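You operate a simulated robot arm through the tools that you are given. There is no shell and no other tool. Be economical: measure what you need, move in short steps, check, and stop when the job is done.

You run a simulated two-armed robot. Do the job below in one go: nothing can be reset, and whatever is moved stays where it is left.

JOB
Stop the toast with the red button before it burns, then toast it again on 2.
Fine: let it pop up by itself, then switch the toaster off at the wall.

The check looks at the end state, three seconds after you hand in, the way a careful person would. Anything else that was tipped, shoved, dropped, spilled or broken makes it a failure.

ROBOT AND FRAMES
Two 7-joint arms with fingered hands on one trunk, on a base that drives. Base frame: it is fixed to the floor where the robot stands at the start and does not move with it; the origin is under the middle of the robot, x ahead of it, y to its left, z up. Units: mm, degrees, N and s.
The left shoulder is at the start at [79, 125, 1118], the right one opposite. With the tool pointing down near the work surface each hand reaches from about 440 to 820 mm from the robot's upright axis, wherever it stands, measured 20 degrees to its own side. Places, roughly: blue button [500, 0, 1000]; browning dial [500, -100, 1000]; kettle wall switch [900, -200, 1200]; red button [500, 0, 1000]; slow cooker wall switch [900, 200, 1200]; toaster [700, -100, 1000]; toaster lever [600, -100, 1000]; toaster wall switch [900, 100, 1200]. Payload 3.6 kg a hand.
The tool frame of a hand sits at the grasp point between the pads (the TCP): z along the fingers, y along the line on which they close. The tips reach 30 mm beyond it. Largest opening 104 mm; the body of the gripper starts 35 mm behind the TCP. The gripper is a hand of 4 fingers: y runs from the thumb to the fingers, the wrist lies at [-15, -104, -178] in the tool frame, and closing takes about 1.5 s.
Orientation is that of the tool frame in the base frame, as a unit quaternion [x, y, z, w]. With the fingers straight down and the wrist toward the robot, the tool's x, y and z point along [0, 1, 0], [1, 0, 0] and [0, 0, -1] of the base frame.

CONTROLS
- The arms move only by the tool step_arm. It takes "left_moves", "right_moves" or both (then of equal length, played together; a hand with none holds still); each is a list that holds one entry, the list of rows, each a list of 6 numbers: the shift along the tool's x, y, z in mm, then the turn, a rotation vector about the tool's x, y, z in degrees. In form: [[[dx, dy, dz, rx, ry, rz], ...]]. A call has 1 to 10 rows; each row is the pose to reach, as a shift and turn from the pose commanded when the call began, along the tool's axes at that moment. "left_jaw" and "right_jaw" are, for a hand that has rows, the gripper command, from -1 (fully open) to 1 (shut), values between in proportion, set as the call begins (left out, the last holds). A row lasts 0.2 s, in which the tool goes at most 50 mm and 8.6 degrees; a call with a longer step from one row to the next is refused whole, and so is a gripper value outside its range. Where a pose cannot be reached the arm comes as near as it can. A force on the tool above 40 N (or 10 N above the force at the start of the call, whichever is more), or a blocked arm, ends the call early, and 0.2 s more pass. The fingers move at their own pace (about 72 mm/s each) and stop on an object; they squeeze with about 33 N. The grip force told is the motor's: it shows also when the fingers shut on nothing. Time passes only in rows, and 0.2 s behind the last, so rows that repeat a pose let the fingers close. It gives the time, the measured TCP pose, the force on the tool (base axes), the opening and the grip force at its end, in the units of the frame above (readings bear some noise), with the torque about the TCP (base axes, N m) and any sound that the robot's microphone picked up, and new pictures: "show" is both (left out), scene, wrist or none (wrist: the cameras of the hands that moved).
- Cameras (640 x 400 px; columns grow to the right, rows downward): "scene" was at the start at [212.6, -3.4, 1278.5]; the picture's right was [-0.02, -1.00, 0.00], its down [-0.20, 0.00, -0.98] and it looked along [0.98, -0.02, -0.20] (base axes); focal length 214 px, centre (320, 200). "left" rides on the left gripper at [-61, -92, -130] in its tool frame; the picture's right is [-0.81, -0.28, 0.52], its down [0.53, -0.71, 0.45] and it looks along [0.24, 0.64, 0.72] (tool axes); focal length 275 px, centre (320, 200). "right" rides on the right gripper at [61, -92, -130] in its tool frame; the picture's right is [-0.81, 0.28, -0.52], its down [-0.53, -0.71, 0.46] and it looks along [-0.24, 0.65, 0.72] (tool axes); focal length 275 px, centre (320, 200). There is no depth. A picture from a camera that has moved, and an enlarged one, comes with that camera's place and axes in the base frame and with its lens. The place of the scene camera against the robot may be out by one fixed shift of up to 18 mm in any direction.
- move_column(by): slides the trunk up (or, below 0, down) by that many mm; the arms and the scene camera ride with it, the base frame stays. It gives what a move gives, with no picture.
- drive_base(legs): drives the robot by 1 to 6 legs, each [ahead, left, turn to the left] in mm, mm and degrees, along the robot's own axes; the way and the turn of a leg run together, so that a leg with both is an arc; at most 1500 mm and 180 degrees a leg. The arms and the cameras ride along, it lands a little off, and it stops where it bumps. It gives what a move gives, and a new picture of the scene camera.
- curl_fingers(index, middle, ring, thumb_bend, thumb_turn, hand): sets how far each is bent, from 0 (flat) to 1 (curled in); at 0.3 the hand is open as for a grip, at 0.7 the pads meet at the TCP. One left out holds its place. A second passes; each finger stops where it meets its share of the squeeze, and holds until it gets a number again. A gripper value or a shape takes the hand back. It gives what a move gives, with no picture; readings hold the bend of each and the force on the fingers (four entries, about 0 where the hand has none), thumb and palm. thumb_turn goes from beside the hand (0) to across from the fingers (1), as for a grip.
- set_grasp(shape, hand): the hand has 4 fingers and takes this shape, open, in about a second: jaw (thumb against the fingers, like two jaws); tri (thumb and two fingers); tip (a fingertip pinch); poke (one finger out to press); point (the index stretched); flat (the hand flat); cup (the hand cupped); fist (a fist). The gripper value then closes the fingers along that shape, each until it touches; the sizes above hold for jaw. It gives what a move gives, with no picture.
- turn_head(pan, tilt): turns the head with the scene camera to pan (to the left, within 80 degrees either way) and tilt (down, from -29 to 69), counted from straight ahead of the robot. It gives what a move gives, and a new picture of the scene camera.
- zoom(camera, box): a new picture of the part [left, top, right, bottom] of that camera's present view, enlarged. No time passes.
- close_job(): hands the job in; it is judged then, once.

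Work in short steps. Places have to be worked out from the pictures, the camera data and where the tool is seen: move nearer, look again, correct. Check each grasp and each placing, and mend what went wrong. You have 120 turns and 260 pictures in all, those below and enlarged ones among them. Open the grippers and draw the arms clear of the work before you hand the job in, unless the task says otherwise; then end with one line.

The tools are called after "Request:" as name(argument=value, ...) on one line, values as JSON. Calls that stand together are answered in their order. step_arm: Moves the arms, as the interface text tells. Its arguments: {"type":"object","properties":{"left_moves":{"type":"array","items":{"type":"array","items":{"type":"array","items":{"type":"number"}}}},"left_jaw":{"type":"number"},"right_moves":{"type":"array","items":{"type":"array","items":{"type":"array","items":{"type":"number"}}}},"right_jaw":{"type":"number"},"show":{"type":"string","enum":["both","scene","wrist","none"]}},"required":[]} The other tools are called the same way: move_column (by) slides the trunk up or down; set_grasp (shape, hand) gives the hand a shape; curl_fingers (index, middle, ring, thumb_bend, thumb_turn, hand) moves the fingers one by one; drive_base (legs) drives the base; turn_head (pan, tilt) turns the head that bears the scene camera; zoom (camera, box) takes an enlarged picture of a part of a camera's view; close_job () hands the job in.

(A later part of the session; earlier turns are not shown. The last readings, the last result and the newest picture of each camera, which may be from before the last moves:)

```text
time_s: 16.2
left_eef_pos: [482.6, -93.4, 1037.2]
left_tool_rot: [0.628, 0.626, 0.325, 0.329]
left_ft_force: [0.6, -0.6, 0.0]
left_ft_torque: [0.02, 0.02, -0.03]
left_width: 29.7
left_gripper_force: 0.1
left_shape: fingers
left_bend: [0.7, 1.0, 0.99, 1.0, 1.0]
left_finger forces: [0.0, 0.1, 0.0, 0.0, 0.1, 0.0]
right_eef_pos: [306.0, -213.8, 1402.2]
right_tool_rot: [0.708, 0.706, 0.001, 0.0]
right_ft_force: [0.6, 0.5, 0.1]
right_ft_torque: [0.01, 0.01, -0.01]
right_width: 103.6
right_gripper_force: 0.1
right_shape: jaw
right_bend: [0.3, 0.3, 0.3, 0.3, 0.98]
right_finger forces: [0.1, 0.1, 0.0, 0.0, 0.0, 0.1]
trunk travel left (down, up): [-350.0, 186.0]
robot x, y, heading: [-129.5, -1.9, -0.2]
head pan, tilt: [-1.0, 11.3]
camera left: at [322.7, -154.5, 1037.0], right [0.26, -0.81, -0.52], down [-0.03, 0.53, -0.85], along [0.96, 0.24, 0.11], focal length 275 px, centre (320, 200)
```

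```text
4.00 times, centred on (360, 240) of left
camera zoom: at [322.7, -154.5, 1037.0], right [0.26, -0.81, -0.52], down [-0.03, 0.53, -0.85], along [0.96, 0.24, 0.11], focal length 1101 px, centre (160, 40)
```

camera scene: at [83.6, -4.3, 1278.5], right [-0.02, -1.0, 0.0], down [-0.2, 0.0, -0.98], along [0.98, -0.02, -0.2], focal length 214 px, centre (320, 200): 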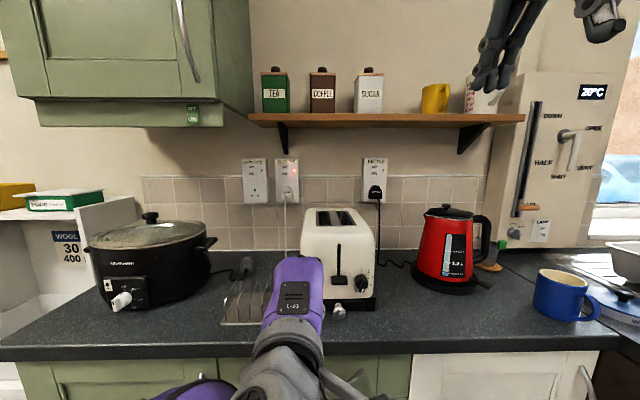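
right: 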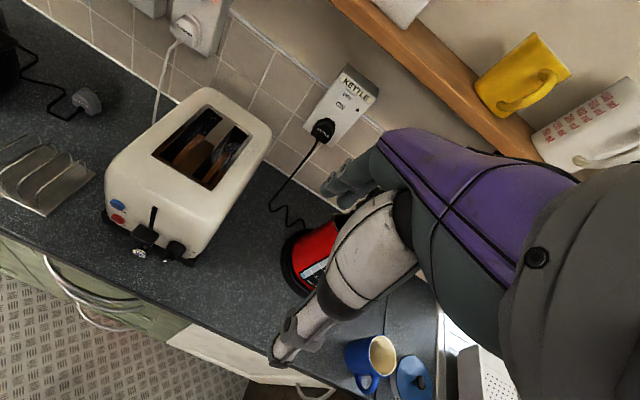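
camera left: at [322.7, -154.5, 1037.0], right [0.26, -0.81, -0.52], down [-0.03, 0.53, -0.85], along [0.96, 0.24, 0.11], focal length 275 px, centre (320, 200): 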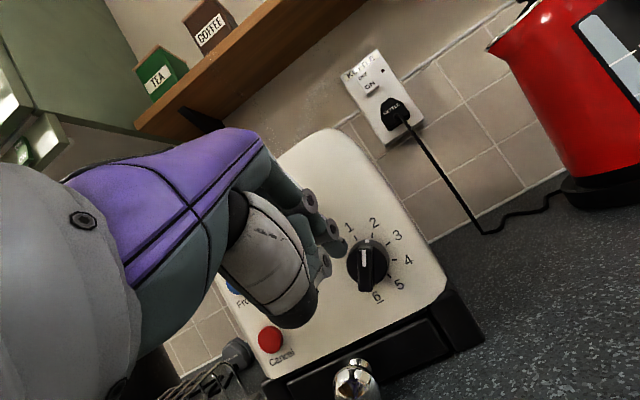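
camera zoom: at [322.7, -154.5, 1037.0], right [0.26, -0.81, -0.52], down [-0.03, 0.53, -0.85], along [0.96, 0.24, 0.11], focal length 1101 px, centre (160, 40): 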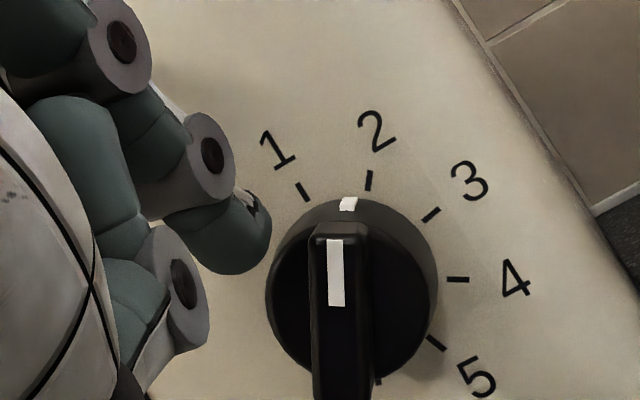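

The gap to the ridge is about 5 mm. I advance to ridge depth and close most of the gap, then look.

Request:
step_arm(left_moves=[[[0, 4, 5.7, 0, 0, 0], [-3.3, 2.2, 7, 0, 0, 0], [-3.3, 2.2, 7, 0, 0, 0]]], show="none")

Request:
zoom(camera="left", box=[300, 190, 420, 290])

```text
time_s: 17.0
left_eef_pos: [489.5, -97.2, 1033.7]
left_tool_rot: [0.628, 0.626, 0.325, 0.328]
left_ft_force: [-0.7, 0.6, -0.3]
left_ft_torque: [0.0, 0.01, -0.01]
left_width: 29.7
left_gripper_force: 0.1
left_shape: fingers
left_bend: [0.7, 1.0, 0.99, 1.0, 1.0]
left_finger forces: [0.1, 0.1, 0.0, 0.1, 0.0, 0.0]
right_eef_pos: [305.3, -215.0, 1401.9]
right_tool_rot: [0.708, 0.706, 0.0, 0.0]
right_ft_force: [0.3, -0.4, -0.1]
right_ft_torque: [-0.03, 0.0, 0.01]
right_width: 103.7
right_gripper_force: 0.1
right_shape: jaw
right_bend: [0.3, 0.3, 0.3, 0.3, 0.98]
right_finger forces: [0.1, 0.0, 0.1, 0.0, 0.0, 0.0]
trunk travel left (down, up): [-350.0, 186.0]
robot x, y, heading: [-127.1, 1.9, -0.2]
head pan, tilt: [-1.0, 11.3]
```

```text
4.00 times, centred on (360, 240) of left
camera zoom: at [329.8, -157.6, 1034.0], right [0.26, -0.81, -0.52], down [-0.03, 0.53, -0.85], along [0.96, 0.24, 0.11], focal length 1101 px, centre (160, 40)
```

zoom: 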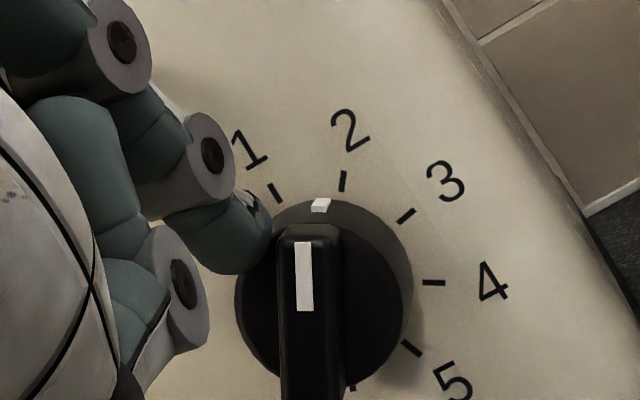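

Almost touching (~1 mm). I push another 4 mm perpendicular to the ridge.

Request:
step_arm(left_moves=[[[-1.7, -0.9, 0.6, 0, 0, 0], [-3.3, -1.8, 1.3, 0, 0, 0], [-3.3, -1.8, 1.3, 0, 0, 0]]], show="none")

Request:
zoom(camera="left", box=[300, 190, 420, 290])

```text
time_s: 17.8
left_eef_pos: [488.5, -100.4, 1030.9]
left_tool_rot: [0.628, 0.626, 0.325, 0.328]
left_ft_force: [-0.3, 1.8, -0.2]
left_ft_torque: [0.01, 0.02, 0.03]
left_width: 30.1
left_gripper_force: 0.7
left_shape: fingers
left_bend: [0.7, 1.0, 0.99, 1.0, 1.0]
left_finger forces: [1.0, 0.1, 0.0, 0.0, 0.1, 0.0]
right_eef_pos: [304.3, -214.9, 1402.6]
right_tool_rot: [0.709, 0.706, 0.0, 0.0]
right_ft_force: [-0.1, 0.6, -0.4]
right_ft_torque: [-0.06, 0.02, -0.03]
right_width: 103.8
right_gripper_force: 0.1
right_shape: jaw
right_bend: [0.3, 0.3, 0.3, 0.3, 0.98]
right_finger forces: [0.0, 0.1, 0.1, 0.0, 0.0, 0.0]
trunk travel left (down, up): [-350.0, 186.0]
robot x, y, heading: [-129.9, 1.7, -0.2]
head pan, tilt: [-1.0, 11.3]
```

```text
4.00 times, centred on (360, 240) of left
camera zoom: at [329.6, -161.7, 1031.8], right [0.26, -0.81, -0.52], down [-0.04, 0.53, -0.85], along [0.96, 0.24, 0.11], focal length 1101 px, centre (160, 40)
```

zoom: 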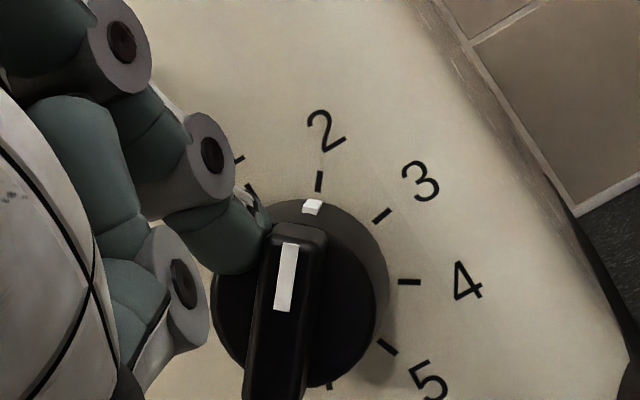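

The stripe now lies at ~83°, matching tick 2. I back off away from the ridge and check square-on.

Request:
step_arm(left_moves=[[[4, 2, -2, 0, 0, 0], [4, -15, -28, 0, 0, 0], [25, -38, -50, 0, 0, 0], [45, -62, -45, 0, 0, 0]]], show="none")

Request:
zoom(camera="left", box=[350, 155, 450, 236])

Request:
zoom(camera="scene", box=[280, 190, 400, 320])

```text
time_s: 18.8
left_eef_pos: [412.8, -55.4, 1007.7]
left_tool_rot: [0.628, 0.627, 0.325, 0.328]
left_ft_force: [-0.4, -0.8, 0.2]
left_ft_torque: [0.04, 0.02, -0.01]
left_width: 29.7
left_gripper_force: 0.1
left_shape: fingers
left_bend: [0.7, 1.0, 0.99, 1.0, 1.0]
left_finger forces: [0.1, 0.1, 0.0, 0.0, 0.0, 0.0]
right_eef_pos: [303.8, -214.5, 1402.4]
right_tool_rot: [0.708, 0.706, -0.001, 0.0]
right_ft_force: [-0.3, 0.6, 0.2]
right_ft_torque: [0.03, -0.01, -0.03]
right_width: 103.6
right_gripper_force: 0.1
right_shape: jaw
right_bend: [0.3, 0.3, 0.3, 0.3, 0.98]
right_finger forces: [0.0, 0.0, 0.0, 0.1, 0.0, 0.1]
trunk travel left (down, up): [-350.0, 186.0]
robot x, y, heading: [-129.3, 1.4, -0.5]
head pan, tilt: [-1.0, 11.3]
```

```text
4.94 times, centred on (400, 196) of left
camera zoom: at [254.4, -116.4, 1008.1], right [0.26, -0.81, -0.52], down [-0.03, 0.53, -0.85], along [0.96, 0.24, 0.11], focal length 1359 px, centre (-75, 222)
```

zoom: 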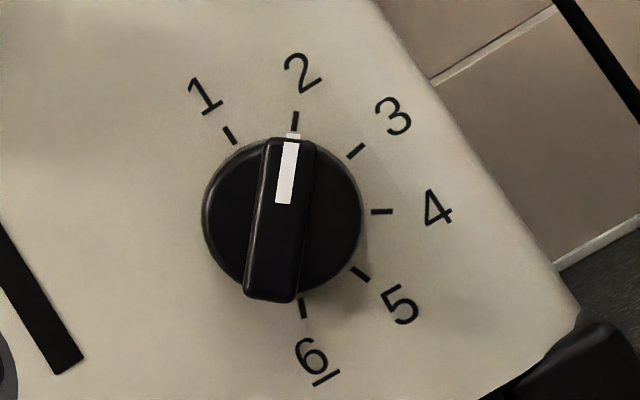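

```text
3.08 times, centred on (340, 255) of scene
camera zoom: at [83.2, -3.9, 1278.6], right [-0.02, -1.0, 0.0], down [-0.19, 0.0, -0.98], along [0.98, -0.02, -0.19], focal length 660 px, centre (258, 31)
```

zoom: 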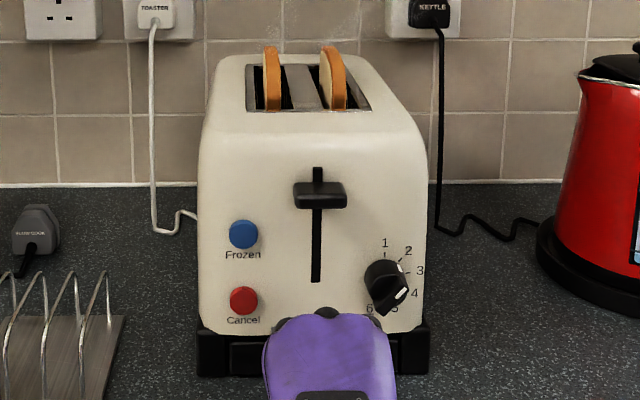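

The dial is squarely on 2. Next the lever, which I judge to be near [518,-58,1070]: I raise the hand in front of and above it with the finger tilted more downward.

Request:
step_arm(left_moves=[[[0, 33, -23, 6, 0, 0], [1, 71, -37, 12, 0, 0], [2, 111, -41, 19, 0, 0], [3, 141, -25, 25, 0, 0], [3, 141, -25, 25, 0, 0]]], show="wrist")

Request:
zoom(camera="left", box=[270, 170, 430, 300])

```text
time_s: 20.0
left_eef_pos: [475.1, -53.3, 1136.5]
left_tool_rot: [0.685, 0.682, 0.181, 0.183]
left_ft_force: [0.8, -0.1, 1.0]
left_ft_torque: [0.01, -0.02, 0.0]
left_width: 30.1
left_gripper_force: 0.0
left_shape: fingers
left_bend: [0.7, 1.0, 0.99, 1.0, 1.0]
left_finger forces: [0.0, 0.1, 0.0, 0.0, 0.0, 0.0]
right_eef_pos: [304.3, -215.7, 1401.6]
right_tool_rot: [0.709, 0.705, -0.001, 0.0]
right_ft_force: [-0.9, 0.0, 0.3]
right_ft_torque: [0.05, 0.0, -0.01]
right_width: 103.5
right_gripper_force: 0.1
right_shape: jaw
right_bend: [0.3, 0.3, 0.3, 0.3, 0.98]
right_finger forces: [0.1, 0.0, 0.0, 0.0, 0.0, 0.0]
trunk travel left (down, up): [-350.0, 186.0]
robot x, y, heading: [-129.4, -2.7, -0.4]
head pan, tilt: [-1.0, 11.3]
camera left: at [330.4, -114.1, 1204.2], right [0.02, -0.81, -0.58], down [-0.39, 0.53, -0.75], along [0.92, 0.24, -0.31], focal length 275 px, centre (320, 200)
```

left: 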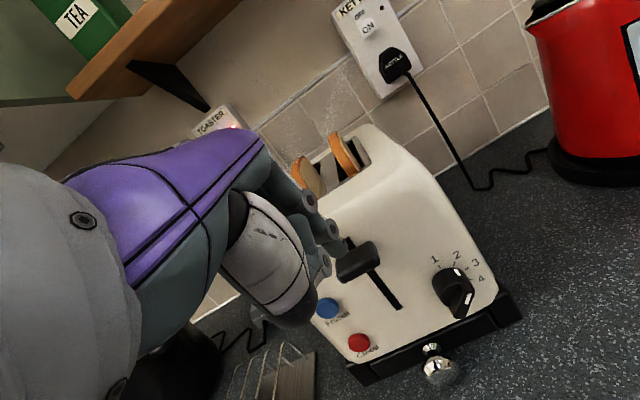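

```text
3.08 times, centred on (350, 235) of left
camera zoom: at [330.4, -114.1, 1204.2], right [0.02, -0.81, -0.58], down [-0.39, 0.53, -0.75], along [0.92, 0.24, -0.31], focal length 847 px, centre (228, 92)
```

zoom: 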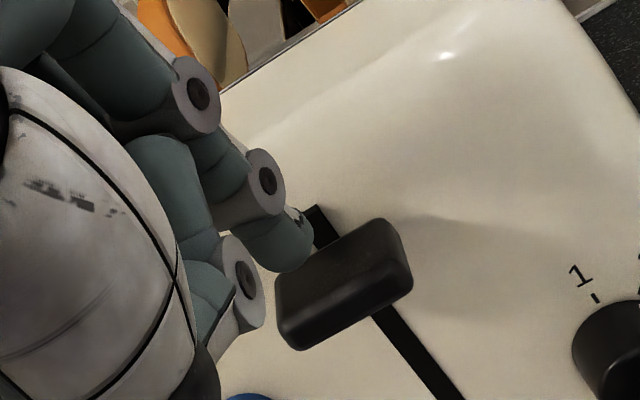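

Lever knob triangulates to [514,-56,1075], travel about 65 mm down. I move over it and press straight down.

Request:
step_arm(left_moves=[[[3, 24.4, 14, 0, 0, 0], [3, 16.9, 27, 0, 0, 0], [3, 9.4, 40, 0, 0, 0], [3, 3.4, 50.5, 0, 0, 0], [3, -2.6, 61, 0, 0, 0], [3, -8.6, 71.4, 0, 0, 0], [3, -13.6, 80, 0, 0, 0], [3, -17.6, 87, 0, 0, 0], [3, -20.6, 92.3, 0, 0, 0]]], show="wrist")

Request:
zoom(camera="left", box=[270, 150, 430, 280])

```text
time_s: 22.0
left_eef_pos: [504.6, -49.0, 1047.6]
left_tool_rot: [0.685, 0.682, 0.182, 0.184]
left_ft_force: [-0.6, -0.1, -0.3]
left_ft_torque: [-0.06, 0.02, 0.03]
left_width: 29.8
left_gripper_force: 0.1
left_shape: fingers
left_bend: [0.7, 1.0, 0.99, 1.0, 1.0]
left_finger forces: [0.1, 0.1, 0.1, 0.0, 0.0, 0.1]
right_eef_pos: [303.7, -215.6, 1402.6]
right_tool_rot: [0.709, 0.705, 0.001, 0.0]
right_ft_force: [1.0, 0.1, 0.0]
right_ft_torque: [0.01, -0.01, 0.01]
right_width: 103.8
right_gripper_force: 0.2
right_shape: jaw
right_bend: [0.3, 0.3, 0.3, 0.3, 0.98]
right_finger forces: [0.1, 0.0, 0.1, 0.0, 0.1, 0.0]
trunk travel left (down, up): [-350.0, 186.0]
robot x, y, heading: [-130.1, 3.6, -0.5]
head pan, tilt: [-1.0, 11.3]
camera left: at [360.4, -109.8, 1115.0], right [0.02, -0.81, -0.58], down [-0.39, 0.53, -0.75], along [0.92, 0.24, -0.31], focal length 275 px, centre (320, 200)
```

left: 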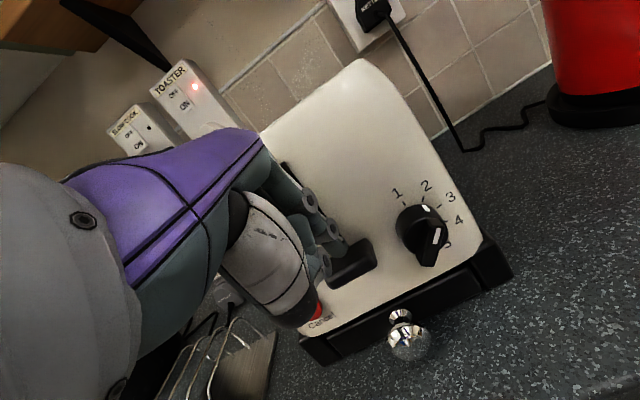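

```text
3.08 times, centred on (350, 215) of left
camera zoom: at [360.4, -109.8, 1115.0], right [0.02, -0.81, -0.58], down [-0.39, 0.53, -0.75], along [0.92, 0.24, -0.31], focal length 847 px, centre (228, 154)
```

zoom: 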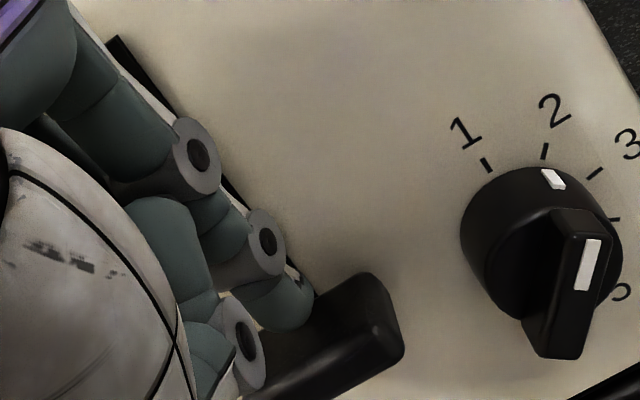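

The lever went down with little force but no click was heard. I press a few mm more to be sure it latches.

Request:
step_arm(left_moves=[[[0, -2, 3.5, 0, 0, 0], [0, -4, 7, 0, 0, 0], [0, -6, 10.4, 0, 0, 0]]], show="none")

Request:
zoom(camera="left", box=[270, 150, 430, 280])

```text
time_s: 22.8
left_eef_pos: [505.1, -48.9, 1039.3]
left_tool_rot: [0.683, 0.681, 0.185, 0.188]
left_ft_force: [-3.0, 3.5, 17.3]
left_ft_torque: [-0.17, -0.24, 0.0]
left_width: 30.3
left_gripper_force: 8.7
left_shape: fingers
left_bend: [0.7, 1.0, 0.99, 1.0, 1.0]
left_finger forces: [18.0, 0.0, 0.1, 0.0, 0.0, 0.0]
right_eef_pos: [302.1, -213.8, 1402.8]
right_tool_rot: [0.708, 0.706, 0.001, 0.0]
right_ft_force: [0.4, 0.0, -0.7]
right_ft_torque: [-0.02, 0.0, -0.04]
right_width: 103.8
right_gripper_force: 0.0
right_shape: jaw
right_bend: [0.3, 0.3, 0.3, 0.3, 0.98]
right_finger forces: [0.0, 0.1, 0.0, 0.1, 0.0, 0.1]
trunk travel left (down, up): [-350.0, 186.0]
robot x, y, heading: [-127.6, 0.6, -0.4]
head pan, tilt: [-1.0, 11.3]
```

```text
3.08 times, centred on (350, 215) of left
camera zoom: at [358.4, -109.6, 1105.7], right [0.02, -0.81, -0.58], down [-0.38, 0.53, -0.76], along [0.92, 0.24, -0.3], focal length 847 px, centre (228, 154)
```

zoom: 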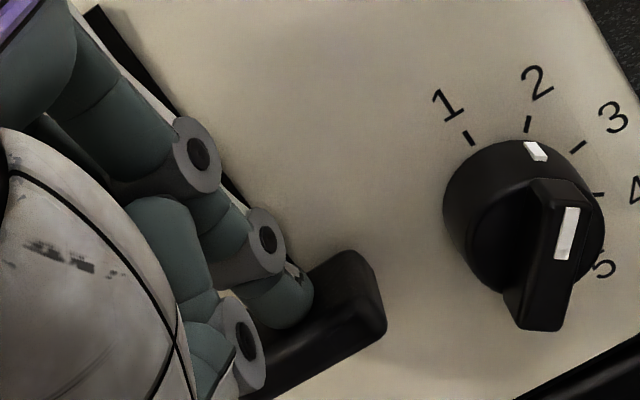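

It now bottoms out at 17 N. I lift the finger clear and see whether the lever stays down.

Request:
step_arm(left_moves=[[[0, 6, -10, 0, 0, 0], [0, -10, -25, 0, 0, 0], [0, -40, -45, 0, 0, 0], [40, -50, -60, 0, 0, 0], [80, -40, -80, 0, 0, 0]]], show="scene")

Request:
zoom(camera="scene", box=[280, 190, 400, 320])

```text
time_s: 24.0
left_eef_pos: [434.2, 30.7, 1084.3]
left_tool_rot: [0.685, 0.681, 0.182, 0.184]
left_ft_force: [0.4, -0.9, 0.2]
left_ft_torque: [0.01, -0.01, -0.02]
left_width: 30.2
left_gripper_force: 0.0
left_shape: fingers
left_bend: [0.7, 1.0, 0.99, 1.0, 1.0]
left_finger forces: [0.0, 0.0, 0.0, 0.0, 0.0, 0.0]
right_eef_pos: [305.0, -214.9, 1402.1]
right_tool_rot: [0.708, 0.706, 0.0, 0.0]
right_ft_force: [0.3, -0.2, -0.9]
right_ft_torque: [0.0, 0.01, -0.01]
right_width: 103.5
right_gripper_force: 0.1
right_shape: jaw
right_bend: [0.3, 0.3, 0.3, 0.3, 0.98]
right_finger forces: [0.1, 0.1, 0.1, 0.0, 0.1, 0.0]
trunk travel left (down, up): [-350.0, 186.0]
robot x, y, heading: [-129.1, 3.4, -0.3]
head pan, tilt: [-1.0, 11.3]
camera scene: at [83.5, -3.7, 1278.5], right [-0.02, -1.0, 0.0], down [-0.2, 0.0, -0.98], along [0.98, -0.02, -0.2], focal length 214 px, centre (320, 200)
```

scene: 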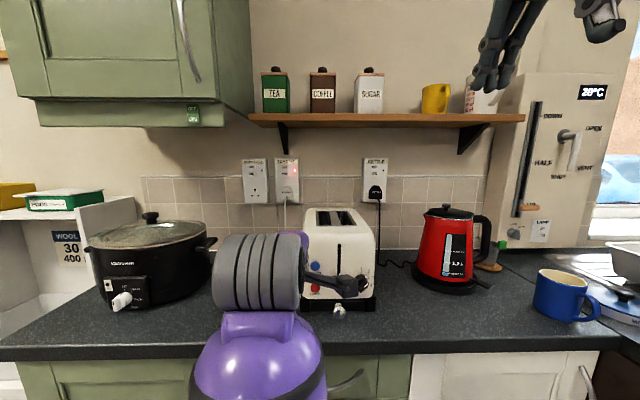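

```text
3.08 times, centred on (340, 255) of scene
camera zoom: at [83.5, -3.7, 1278.5], right [-0.02, -1.0, 0.0], down [-0.2, 0.0, -0.98], along [0.98, -0.02, -0.2], focal length 660 px, centre (258, 31)
```

zoom: 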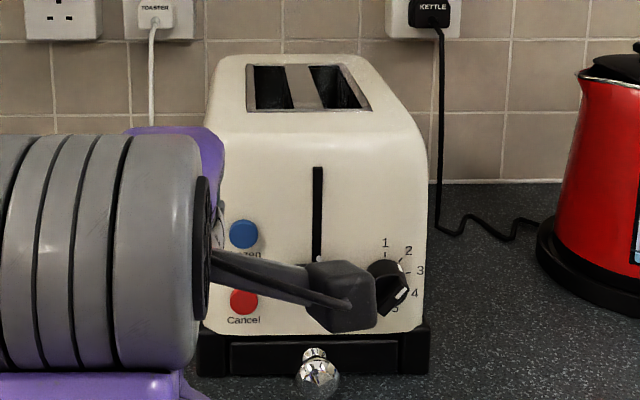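

The lever is down and the bread is in; toasting on 2 is running. While waiting I raise the left hand toward the height of the toaster wall switch (≈[895,110,1245]).

Request:
step_arm(left_moves=[[[15, 15, -35, -5, 0, 0], [30, 30, -69, -11, 0, 0], [45, 45, -103, -17, 0, 0], [60, 60, -137, -24, 0, 0], [75, 75, -171, -30, 0, 0]]], show="wrist")

Request:
zoom(camera="scene", box=[280, 190, 400, 320])

```text
time_s: 25.2
left_eef_pos: [414.3, 106.1, 1271.4]
left_tool_rot: [0.613, 0.611, 0.353, 0.355]
left_ft_force: [0.6, -0.3, 0.2]
left_ft_torque: [0.02, -0.01, 0.0]
left_width: 29.9
left_gripper_force: 0.0
left_shape: fingers
left_bend: [0.7, 1.0, 0.99, 1.0, 1.0]
left_finger forces: [0.0, 0.1, 0.0, 0.0, 0.0, 0.0]
right_eef_pos: [305.8, -216.1, 1401.5]
right_tool_rot: [0.709, 0.705, 0.0, 0.001]
right_ft_force: [0.2, 0.4, 0.0]
right_ft_torque: [-0.02, 0.0, -0.02]
right_width: 104.0
right_gripper_force: 0.2
right_shape: jaw
right_bend: [0.3, 0.3, 0.3, 0.3, 0.98]
right_finger forces: [0.0, 0.1, 0.1, 0.0, 0.0, 0.0]
trunk travel left (down, up): [-350.0, 186.0]
robot x, y, heading: [-127.2, 1.7, -0.3]
head pan, tilt: [-1.0, 11.3]
camera left: at [254.9, 44.8, 1257.4], right [0.31, -0.81, -0.5], down [0.04, 0.53, -0.85], along [0.95, 0.24, 0.2], focal length 275 px, centre (320, 200)
```

left: 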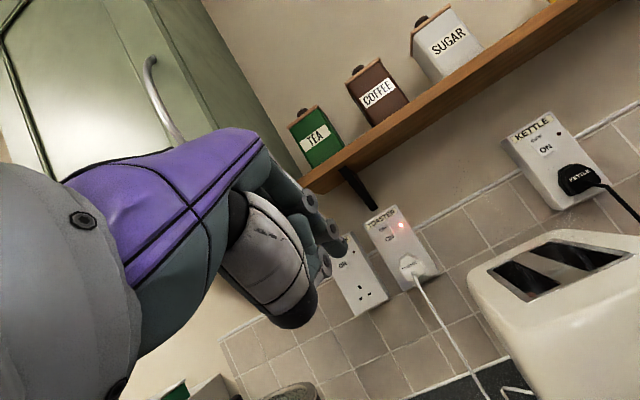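

```text
3.08 times, centred on (340, 255) of scene
camera zoom: at [83.3, -3.7, 1278.6], right [-0.02, -1.0, 0.0], down [-0.2, 0.0, -0.98], along [0.98, -0.02, -0.2], focal length 660 px, centre (258, 31)
```

zoom: 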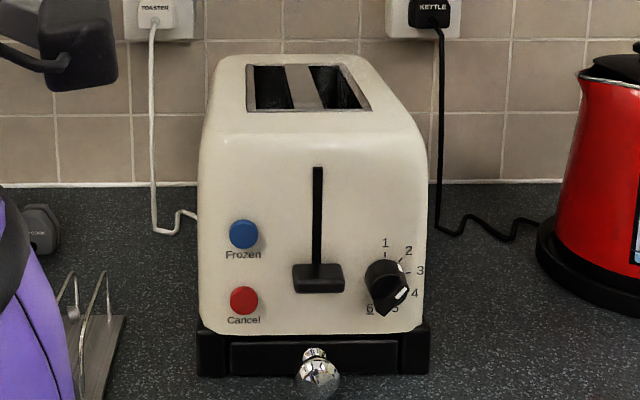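

Lever latched down, dial on 2. I drive forward back to the starting place.

Request:
drive_base(legs=[[130, 0, 0]])

Request:
zoom(camera="left", box=[320, 160, 520, 320])

```text
time_s: 26.4
left_eef_pos: [540.8, 105.7, 1271.2]
left_tool_rot: [0.613, 0.612, 0.352, 0.354]
left_ft_force: [-0.1, 0.4, -0.5]
left_ft_torque: [0.02, 0.02, 0.0]
left_width: 29.8
left_gripper_force: 0.1
left_shape: fingers
left_bend: [0.7, 1.0, 0.99, 1.0, 1.0]
left_finger forces: [0.1, 0.0, 0.0, 0.1, 0.1, 0.1]
right_eef_pos: [434.3, -215.6, 1401.2]
right_tool_rot: [0.709, 0.706, 0.0, 0.0]
right_ft_force: [0.2, 0.1, 0.1]
right_ft_torque: [0.0, 0.0, 0.0]
right_width: 103.3
right_gripper_force: 0.0
right_shape: jaw
right_bend: [0.3, 0.3, 0.3, 0.3, 0.98]
right_finger forces: [0.1, 0.1, 0.0, 0.0, 0.1, 0.0]
trunk travel left (down, up): [-350.0, 186.0]
robot x, y, heading: [-3.9, -0.4, -0.3]
head pan, tilt: [-1.0, 11.3]
camera scene: at [211.3, -4.4, 1278.5], right [-0.02, -1.0, 0.0], down [-0.2, 0.0, -0.98], along [0.98, -0.02, -0.2], focal length 214 px, centre (320, 200)
```

scene: 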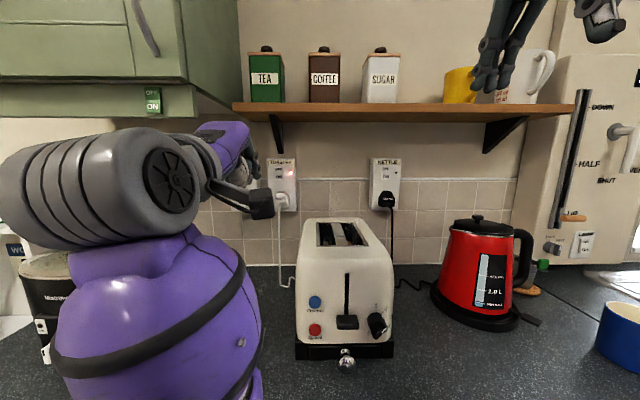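

```text
2.50 times, centred on (420, 240) of left
camera zoom: at [382.8, 43.9, 1257.1], right [0.31, -0.81, -0.5], down [0.04, 0.53, -0.85], along [0.95, 0.24, 0.19], focal length 688 px, centre (70, 100)
```

zoom: 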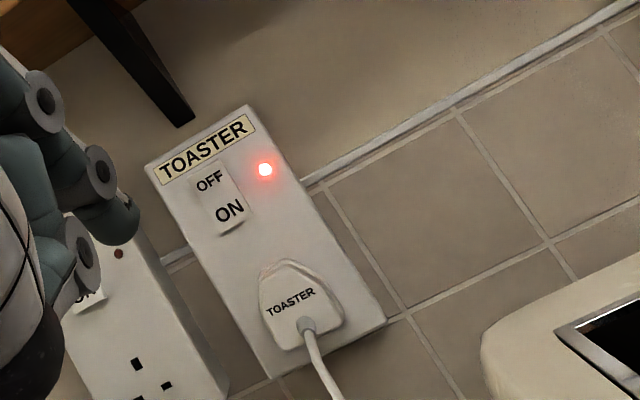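

The toaster switch's OFF half is at about [~890,110,1250]. I extend the arm 190 mm forward, clear above everything, and look again.

Request:
step_arm(left_moves=[[[2, 19, 33, 0, 0, 0], [4, 38, 66, 0, 0, 0], [6, 57, 99, 0, 0, 0], [8, 76, 132, 0, 0, 0], [10, 94, 164, 0, 0, 0]]], show="both")

Request:
zoom(camera="left", box=[300, 160, 460, 290])

```text
time_s: 27.6
left_eef_pos: [730.6, 115.1, 1269.3]
left_tool_rot: [0.613, 0.611, 0.353, 0.355]
left_ft_force: [0.2, 1.3, -0.6]
left_ft_torque: [-0.01, -0.01, 0.02]
left_width: 29.7
left_gripper_force: 0.0
left_shape: fingers
left_bend: [0.7, 1.0, 0.99, 1.0, 1.0]
left_finger forces: [0.0, 0.0, 0.1, 0.0, 0.1, 0.0]
right_eef_pos: [433.6, -214.3, 1401.4]
right_tool_rot: [0.709, 0.705, 0.0, 0.0]
right_ft_force: [0.8, 0.8, -0.1]
right_ft_torque: [0.01, -0.01, 0.01]
right_width: 103.5
right_gripper_force: 0.1
right_shape: jaw
right_bend: [0.3, 0.3, 0.3, 0.3, 0.98]
right_finger forces: [0.1, 0.0, 0.1, 0.0, 0.1, 0.0]
trunk travel left (down, up): [-350.0, 186.0]
robot x, y, heading: [-0.1, 0.0, -0.2]
head pan, tilt: [-1.0, 11.3]
camera scene: at [211.1, -4.3, 1278.5], right [-0.02, -1.0, 0.0], down [-0.2, 0.0, -0.98], along [0.98, -0.02, -0.2], focal length 214 px, centre (320, 200)
camera left: at [571.8, 54.3, 1256.2], right [0.31, -0.81, -0.5], down [0.04, 0.53, -0.85], along [0.95, 0.24, 0.19], focal length 275 px, centre (320, 200)
```

scene: 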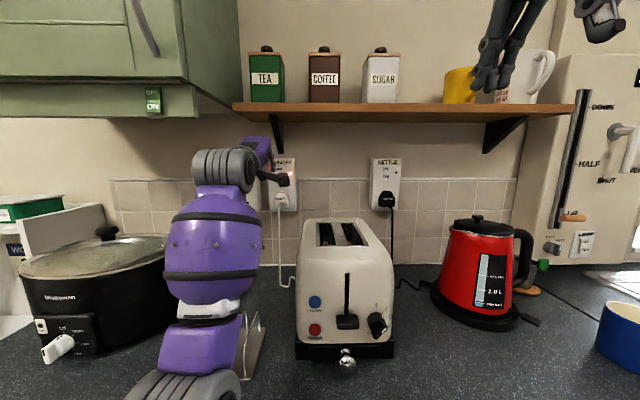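
left: 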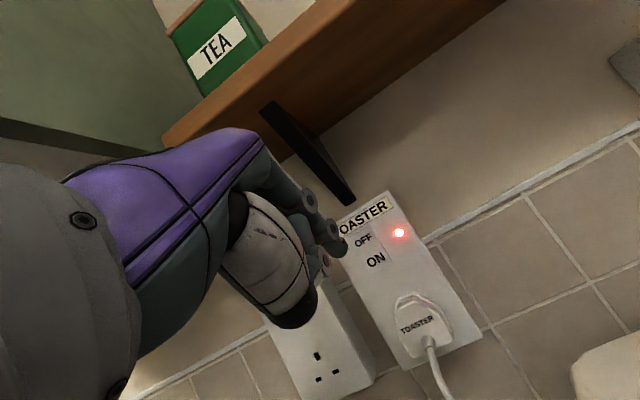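

```text
3.08 times, centred on (380, 225) of left
camera zoom: at [571.8, 54.3, 1256.2], right [0.31, -0.81, -0.5], down [0.04, 0.53, -0.85], along [0.95, 0.24, 0.19], focal length 847 px, centre (135, 123)
```

zoom: 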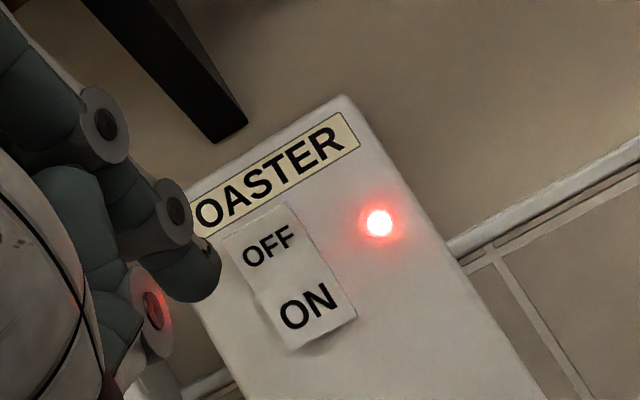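

Apparent sizes put the switch face at x≈850, OFF at about [850,107,1252], ~90 mm ahead of the tip. I go up to about 35 mm short and check.

Request:
step_arm(left_moves=[[[-1, 13, 24, 0, 0, 0], [-2, 26, 48, 0, 0, 0], [-2, 26, 48, 0, 0, 0]]], show="none")

Request:
zoom(camera="left", box=[270, 170, 430, 300])

Request:
zoom(camera="scene", box=[260, 140, 400, 370])

```text
time_s: 28.4
left_eef_pos: [784.8, 114.7, 1268.1]
left_tool_rot: [0.614, 0.611, 0.352, 0.355]
left_ft_force: [-0.8, 0.9, -0.1]
left_ft_torque: [0.04, -0.03, 0.04]
left_width: 30.0
left_gripper_force: 0.0
left_shape: fingers
left_bend: [0.7, 1.0, 0.99, 1.0, 1.0]
left_finger forces: [0.0, 0.0, 0.1, 0.0, 0.1, 0.1]
right_eef_pos: [431.5, -215.5, 1401.8]
right_tool_rot: [0.708, 0.706, 0.0, 0.001]
right_ft_force: [-0.3, -0.3, 0.2]
right_ft_torque: [0.0, -0.01, -0.02]
right_width: 103.6
right_gripper_force: 0.1
right_shape: jaw
right_bend: [0.3, 0.3, 0.3, 0.3, 0.98]
right_finger forces: [0.1, 0.0, 0.0, 0.0, 0.1, 0.0]
trunk travel left (down, up): [-350.0, 186.0]
robot x, y, heading: [-4.0, 1.2, -0.4]
head pan, tilt: [-1.0, 11.3]
```

```text
3.08 times, centred on (350, 235) of left
camera zoom: at [625.3, 53.1, 1255.6], right [0.31, -0.81, -0.5], down [0.04, 0.53, -0.85], along [0.95, 0.24, 0.2], focal length 847 px, centre (228, 92)
```

zoom: 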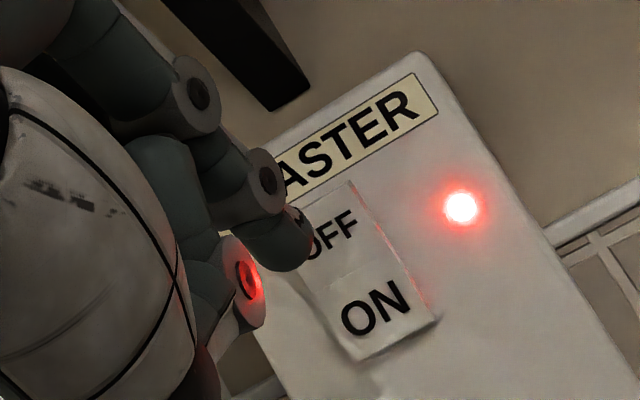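

```text
1.74 times, centred on (330, 255) of scene
camera zoom: at [210.6, -4.5, 1278.6], right [-0.02, -1.0, 0.0], down [-0.2, 0.0, -0.98], along [0.98, -0.02, -0.2], focal length 373 px, centre (303, 104)
```

zoom: 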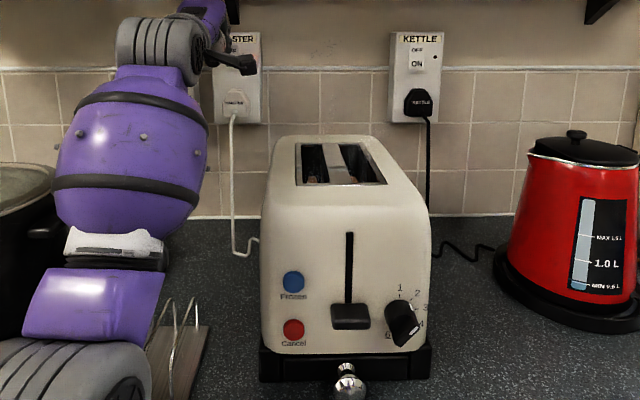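

Tip is lined up about 40 mm in front of OFF. Now I wait here for the toaster to pop by itself.

Request:
step_arm(left_moves=[[[0, 0, 0, 0, 0, 0], [0, 0, 0, 0, 0, 0], [0, 0, 0, 0, 0, 0], [0, 0, 0, 0, 0, 0], [0, 0, 0, 0, 0, 0], [0, 0, 0, 0, 0, 0], [0, 0, 0, 0, 0, 0], [0, 0, 0, 0, 0, 0], [0, 0, 0, 0, 0, 0], [0, 0, 0, 0, 0, 0]]], show="none")

Request:
step_arm(left_moves=[[[0, 0, 0, 0, 0, 0], [0, 0, 0, 0, 0, 0], [0, 0, 0, 0, 0, 0], [0, 0, 0, 0, 0, 0], [0, 0, 0, 0, 0, 0], [0, 0, 0, 0, 0, 0], [0, 0, 0, 0, 0, 0], [0, 0, 0, 0, 0, 0], [0, 0, 0, 0, 0, 0], [0, 0, 0, 0, 0, 0]]], show="none")

Request:
step_arm(left_moves=[[[0, 0, 0, 0, 0, 0], [0, 0, 0, 0, 0, 0], [0, 0, 0, 0, 0, 0], [0, 0, 0, 0, 0, 0], [0, 0, 0, 0, 0, 0], [0, 0, 0, 0, 0, 0], [0, 0, 0, 0, 0, 0], [0, 0, 0, 0, 0, 0], [0, 0, 0, 0, 0, 0], [0, 0, 0, 0, 0, 0]]], show="none")

Request:
step_arm(left_moves=[[[0, 0, 0, 0, 0, 0], [0, 0, 0, 0, 0, 0], [0, 0, 0, 0, 0, 0], [0, 0, 0, 0, 0, 0], [0, 0, 0, 0, 0, 0], [0, 0, 0, 0, 0, 0], [0, 0, 0, 0, 0, 0], [0, 0, 0, 0, 0, 0], [0, 0, 0, 0, 0, 0], [0, 0, 0, 0, 0, 0]]], show="scene")

```text
time_s: 30.6
left_eef_pos: [784.8, 113.2, 1267.3]
left_tool_rot: [0.613, 0.612, 0.352, 0.355]
left_ft_force: [0.8, -0.5, 0.3]
left_ft_torque: [0.02, 0.0, 0.04]
left_width: 29.8
left_gripper_force: 0.0
left_shape: fingers
left_bend: [0.7, 1.0, 0.99, 1.0, 1.0]
left_finger forces: [0.2, 0.1, 0.0, 0.0, 0.0, 0.1]
right_eef_pos: [432.1, -214.9, 1402.5]
right_tool_rot: [0.708, 0.706, -0.001, 0.0]
right_ft_force: [0.5, -0.1, -0.5]
right_ft_torque: [0.0, 0.01, -0.01]
right_width: 103.6
right_gripper_force: 0.1
right_shape: jaw
right_bend: [0.3, 0.3, 0.3, 0.3, 0.98]
right_finger forces: [0.0, 0.1, 0.0, 0.0, 0.1, 0.0]
trunk travel left (down, up): [-350.0, 186.0]
robot x, y, heading: [-0.2, -1.8, -0.1]
head pan, tilt: [-1.0, 11.3]
```

```text
time_s: 32.9
left_eef_pos: [784.0, 114.0, 1267.0]
left_tool_rot: [0.613, 0.612, 0.352, 0.354]
left_ft_force: [0.5, 0.3, -0.1]
left_ft_torque: [0.06, 0.01, 0.01]
left_width: 29.8
left_gripper_force: 0.1
left_shape: fingers
left_bend: [0.7, 1.0, 0.99, 1.0, 1.0]
left_finger forces: [0.0, 0.1, 0.0, 0.0, 0.1, 0.0]
right_eef_pos: [432.3, -214.5, 1401.3]
right_tool_rot: [0.709, 0.706, 0.001, 0.0]
right_ft_force: [-0.2, 0.6, 0.3]
right_ft_torque: [-0.01, -0.01, -0.02]
right_width: 103.8
right_gripper_force: 0.0
right_shape: jaw
right_bend: [0.3, 0.3, 0.3, 0.3, 0.98]
right_finger forces: [0.0, 0.0, 0.0, 0.0, 0.0, 0.0]
trunk travel left (down, up): [-350.0, 186.0]
robot x, y, heading: [-4.9, 0.6, -0.1]
head pan, tilt: [-1.0, 11.3]
```

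```text
time_s: 35.0
left_eef_pos: [784.4, 113.7, 1269.8]
left_tool_rot: [0.613, 0.612, 0.352, 0.355]
left_ft_force: [0.3, 0.1, -0.9]
left_ft_torque: [0.02, -0.01, -0.03]
left_width: 30.0
left_gripper_force: 0.0
left_shape: fingers
left_bend: [0.7, 1.0, 0.99, 1.0, 1.0]
left_finger forces: [0.0, 0.0, 0.1, 0.0, 0.0, 0.1]
right_eef_pos: [433.0, -215.7, 1401.8]
right_tool_rot: [0.708, 0.706, 0.001, 0.0]
right_ft_force: [-0.3, 0.6, -0.2]
right_ft_torque: [0.0, 0.0, -0.01]
right_width: 103.5
right_gripper_force: 0.0
right_shape: jaw
right_bend: [0.3, 0.3, 0.3, 0.3, 0.98]
right_finger forces: [0.0, 0.1, 0.0, 0.1, 0.0, 0.0]
trunk travel left (down, up): [-350.0, 186.0]
robot x, y, heading: [-0.6, -2.9, -0.4]
head pan, tilt: [-1.0, 11.3]
```

```text
time_s: 37.2
left_eef_pos: [783.6, 114.0, 1268.8]
left_tool_rot: [0.614, 0.611, 0.352, 0.354]
left_ft_force: [0.2, 0.4, 0.2]
left_ft_torque: [-0.01, 0.01, 0.04]
left_width: 29.7
left_gripper_force: 0.0
left_shape: fingers
left_bend: [0.7, 1.0, 0.99, 1.0, 1.0]
left_finger forces: [0.1, 0.0, 0.1, 0.0, 0.1, 0.0]
right_eef_pos: [432.1, -215.2, 1402.1]
right_tool_rot: [0.708, 0.707, 0.0, 0.0]
right_ft_force: [-0.7, -0.1, 0.3]
right_ft_torque: [-0.01, 0.02, 0.01]
right_width: 103.7
right_gripper_force: 0.0
right_shape: jaw
right_bend: [0.3, 0.3, 0.3, 0.3, 0.98]
right_finger forces: [0.0, 0.0, 0.0, 0.0, 0.1, 0.0]
trunk travel left (down, up): [-350.0, 186.0]
robot x, y, heading: [0.8, -0.1, -0.4]
head pan, tilt: [-1.0, 11.3]
camera scene: at [210.7, -4.4, 1278.5], right [-0.02, -1.0, 0.0], down [-0.2, 0.0, -0.98], along [0.98, -0.02, -0.2], focal length 214 px, centre (320, 200)
```

scene: 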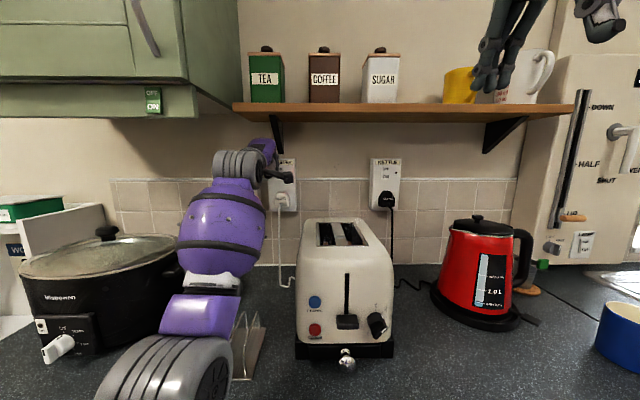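

Still toasting after 14 s; I keep waiting and listening for the pop.

Request:
step_arm(left_moves=[[[0, 0, 0, 0, 0, 0], [0, 0, 0, 0, 0, 0], [0, 0, 0, 0, 0, 0], [0, 0, 0, 0, 0, 0], [0, 0, 0, 0, 0, 0], [0, 0, 0, 0, 0, 0], [0, 0, 0, 0, 0, 0], [0, 0, 0, 0, 0, 0], [0, 0, 0, 0, 0, 0], [0, 0, 0, 0, 0, 0]]], show="none")

Request:
step_arm(left_moves=[[[0, 0, 0, 0, 0, 0], [0, 0, 0, 0, 0, 0], [0, 0, 0, 0, 0, 0], [0, 0, 0, 0, 0, 0], [0, 0, 0, 0, 0, 0], [0, 0, 0, 0, 0, 0], [0, 0, 0, 0, 0, 0], [0, 0, 0, 0, 0, 0], [0, 0, 0, 0, 0, 0], [0, 0, 0, 0, 0, 0]]], show="none")

Request:
step_arm(left_moves=[[[0, 0, 0, 0, 0, 0], [0, 0, 0, 0, 0, 0], [0, 0, 0, 0, 0, 0], [0, 0, 0, 0, 0, 0], [0, 0, 0, 0, 0, 0], [0, 0, 0, 0, 0, 0], [0, 0, 0, 0, 0, 0], [0, 0, 0, 0, 0, 0], [0, 0, 0, 0, 0, 0], [0, 0, 0, 0, 0, 0]]], show="none")

Request:
step_arm(left_moves=[[[0, 0, 0, 0, 0, 0], [0, 0, 0, 0, 0, 0], [0, 0, 0, 0, 0, 0], [0, 0, 0, 0, 0, 0], [0, 0, 0, 0, 0, 0], [0, 0, 0, 0, 0, 0], [0, 0, 0, 0, 0, 0], [0, 0, 0, 0, 0, 0], [0, 0, 0, 0, 0, 0], [0, 0, 0, 0, 0, 0]]], show="none")

Request:
zoom(camera="scene", box=[280, 200, 420, 370])

```text
time_s: 39.5
left_eef_pos: [783.7, 113.6, 1268.3]
left_tool_rot: [0.613, 0.611, 0.352, 0.355]
left_ft_force: [-0.4, -1.2, 0.7]
left_ft_torque: [-0.01, 0.0, -0.01]
left_width: 30.3
left_gripper_force: 0.1
left_shape: fingers
left_bend: [0.7, 1.0, 0.99, 1.0, 1.0]
left_finger forces: [0.0, 0.0, 0.0, 0.1, 0.0, 0.1]
right_eef_pos: [431.9, -214.7, 1401.7]
right_tool_rot: [0.708, 0.706, 0.0, 0.0]
right_ft_force: [1.0, 0.2, 0.0]
right_ft_torque: [0.01, 0.0, -0.01]
right_width: 103.6
right_gripper_force: 0.1
right_shape: jaw
right_bend: [0.3, 0.3, 0.3, 0.3, 0.98]
right_finger forces: [0.0, 0.0, 0.1, 0.0, 0.1, 0.0]
trunk travel left (down, up): [-350.0, 186.0]
robot x, y, heading: [-3.3, 1.7, -0.0]
head pan, tilt: [-1.0, 11.3]
```

```text
time_s: 41.6
left_eef_pos: [783.9, 113.6, 1269.4]
left_tool_rot: [0.613, 0.611, 0.352, 0.355]
left_ft_force: [0.5, 0.5, -0.1]
left_ft_torque: [-0.02, -0.03, 0.02]
left_width: 30.1
left_gripper_force: 0.0
left_shape: fingers
left_bend: [0.7, 1.0, 0.99, 1.0, 1.0]
left_finger forces: [0.0, 0.0, 0.0, 0.0, 0.0, 0.0]
right_eef_pos: [432.7, -214.8, 1401.5]
right_tool_rot: [0.708, 0.706, 0.0, 0.0]
right_ft_force: [-1.5, -0.1, 0.0]
right_ft_torque: [-0.02, -0.01, 0.0]
right_width: 103.6
right_gripper_force: 0.1
right_shape: jaw
right_bend: [0.3, 0.3, 0.3, 0.3, 0.98]
right_finger forces: [0.1, 0.0, 0.1, 0.0, 0.1, 0.1]
trunk travel left (down, up): [-350.0, 186.0]
robot x, y, heading: [-4.2, 0.4, -0.1]
head pan, tilt: [-1.0, 11.3]
```

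```text
time_s: 43.9
left_eef_pos: [784.5, 114.0, 1268.0]
left_tool_rot: [0.612, 0.612, 0.353, 0.354]
left_ft_force: [0.2, 0.1, -0.6]
left_ft_torque: [-0.02, -0.01, 0.02]
left_width: 29.8
left_gripper_force: 0.2
left_shape: fingers
left_bend: [0.7, 1.0, 0.99, 1.0, 1.0]
left_finger forces: [0.0, 0.0, 0.1, 0.0, 0.0, 0.1]
right_eef_pos: [432.7, -216.4, 1402.7]
right_tool_rot: [0.708, 0.706, 0.0, 0.0]
right_ft_force: [-0.5, -0.9, -0.1]
right_ft_torque: [0.0, -0.02, 0.01]
right_width: 103.7
right_gripper_force: 0.0
right_shape: jaw
right_bend: [0.3, 0.3, 0.3, 0.3, 0.98]
right_finger forces: [0.1, 0.0, 0.0, 0.1, 0.0, 0.0]
trunk travel left (down, up): [-350.0, 186.0]
robot x, y, heading: [-3.7, -1.1, -0.4]
head pan, tilt: [-1.0, 11.3]
```

```text
time_s: 46.0
left_eef_pos: [784.1, 113.0, 1268.6]
left_tool_rot: [0.614, 0.611, 0.352, 0.355]
left_ft_force: [-0.1, -0.5, 0.0]
left_ft_torque: [-0.02, -0.01, 0.01]
left_width: 30.0
left_gripper_force: 0.0
left_shape: fingers
left_bend: [0.7, 1.0, 0.99, 1.0, 1.0]
left_finger forces: [0.0, 0.0, 0.0, 0.1, 0.0, 0.1]
right_eef_pos: [432.8, -216.0, 1402.0]
right_tool_rot: [0.709, 0.706, 0.0, 0.0]
right_ft_force: [-0.7, -0.4, 0.4]
right_ft_torque: [-0.03, 0.02, -0.02]
right_width: 103.8
right_gripper_force: 0.0
right_shape: jaw
right_bend: [0.3, 0.3, 0.3, 0.3, 0.98]
right_finger forces: [0.0, 0.1, 0.1, 0.1, 0.1, 0.1]
trunk travel left (down, up): [-350.0, 186.0]
robot x, y, heading: [-1.3, -2.8, -0.3]
head pan, tilt: [-1.0, 11.3]
```

```text
2.35 times, centred on (350, 285) of scene
camera zoom: at [210.7, -4.4, 1278.5], right [-0.02, -1.0, 0.0], down [-0.2, 0.0, -0.98], along [0.98, -0.02, -0.2], focal length 505 px, centre (249, 0)
```

zoom: 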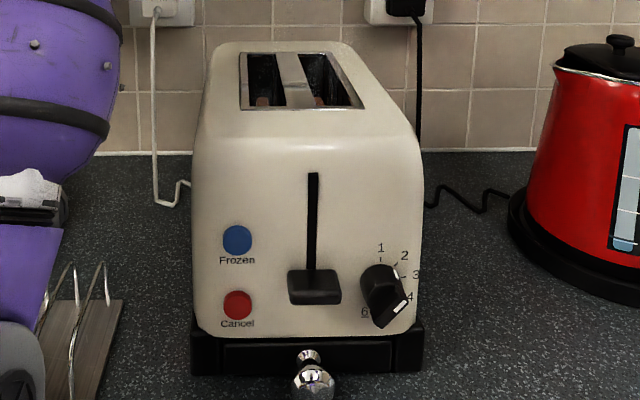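

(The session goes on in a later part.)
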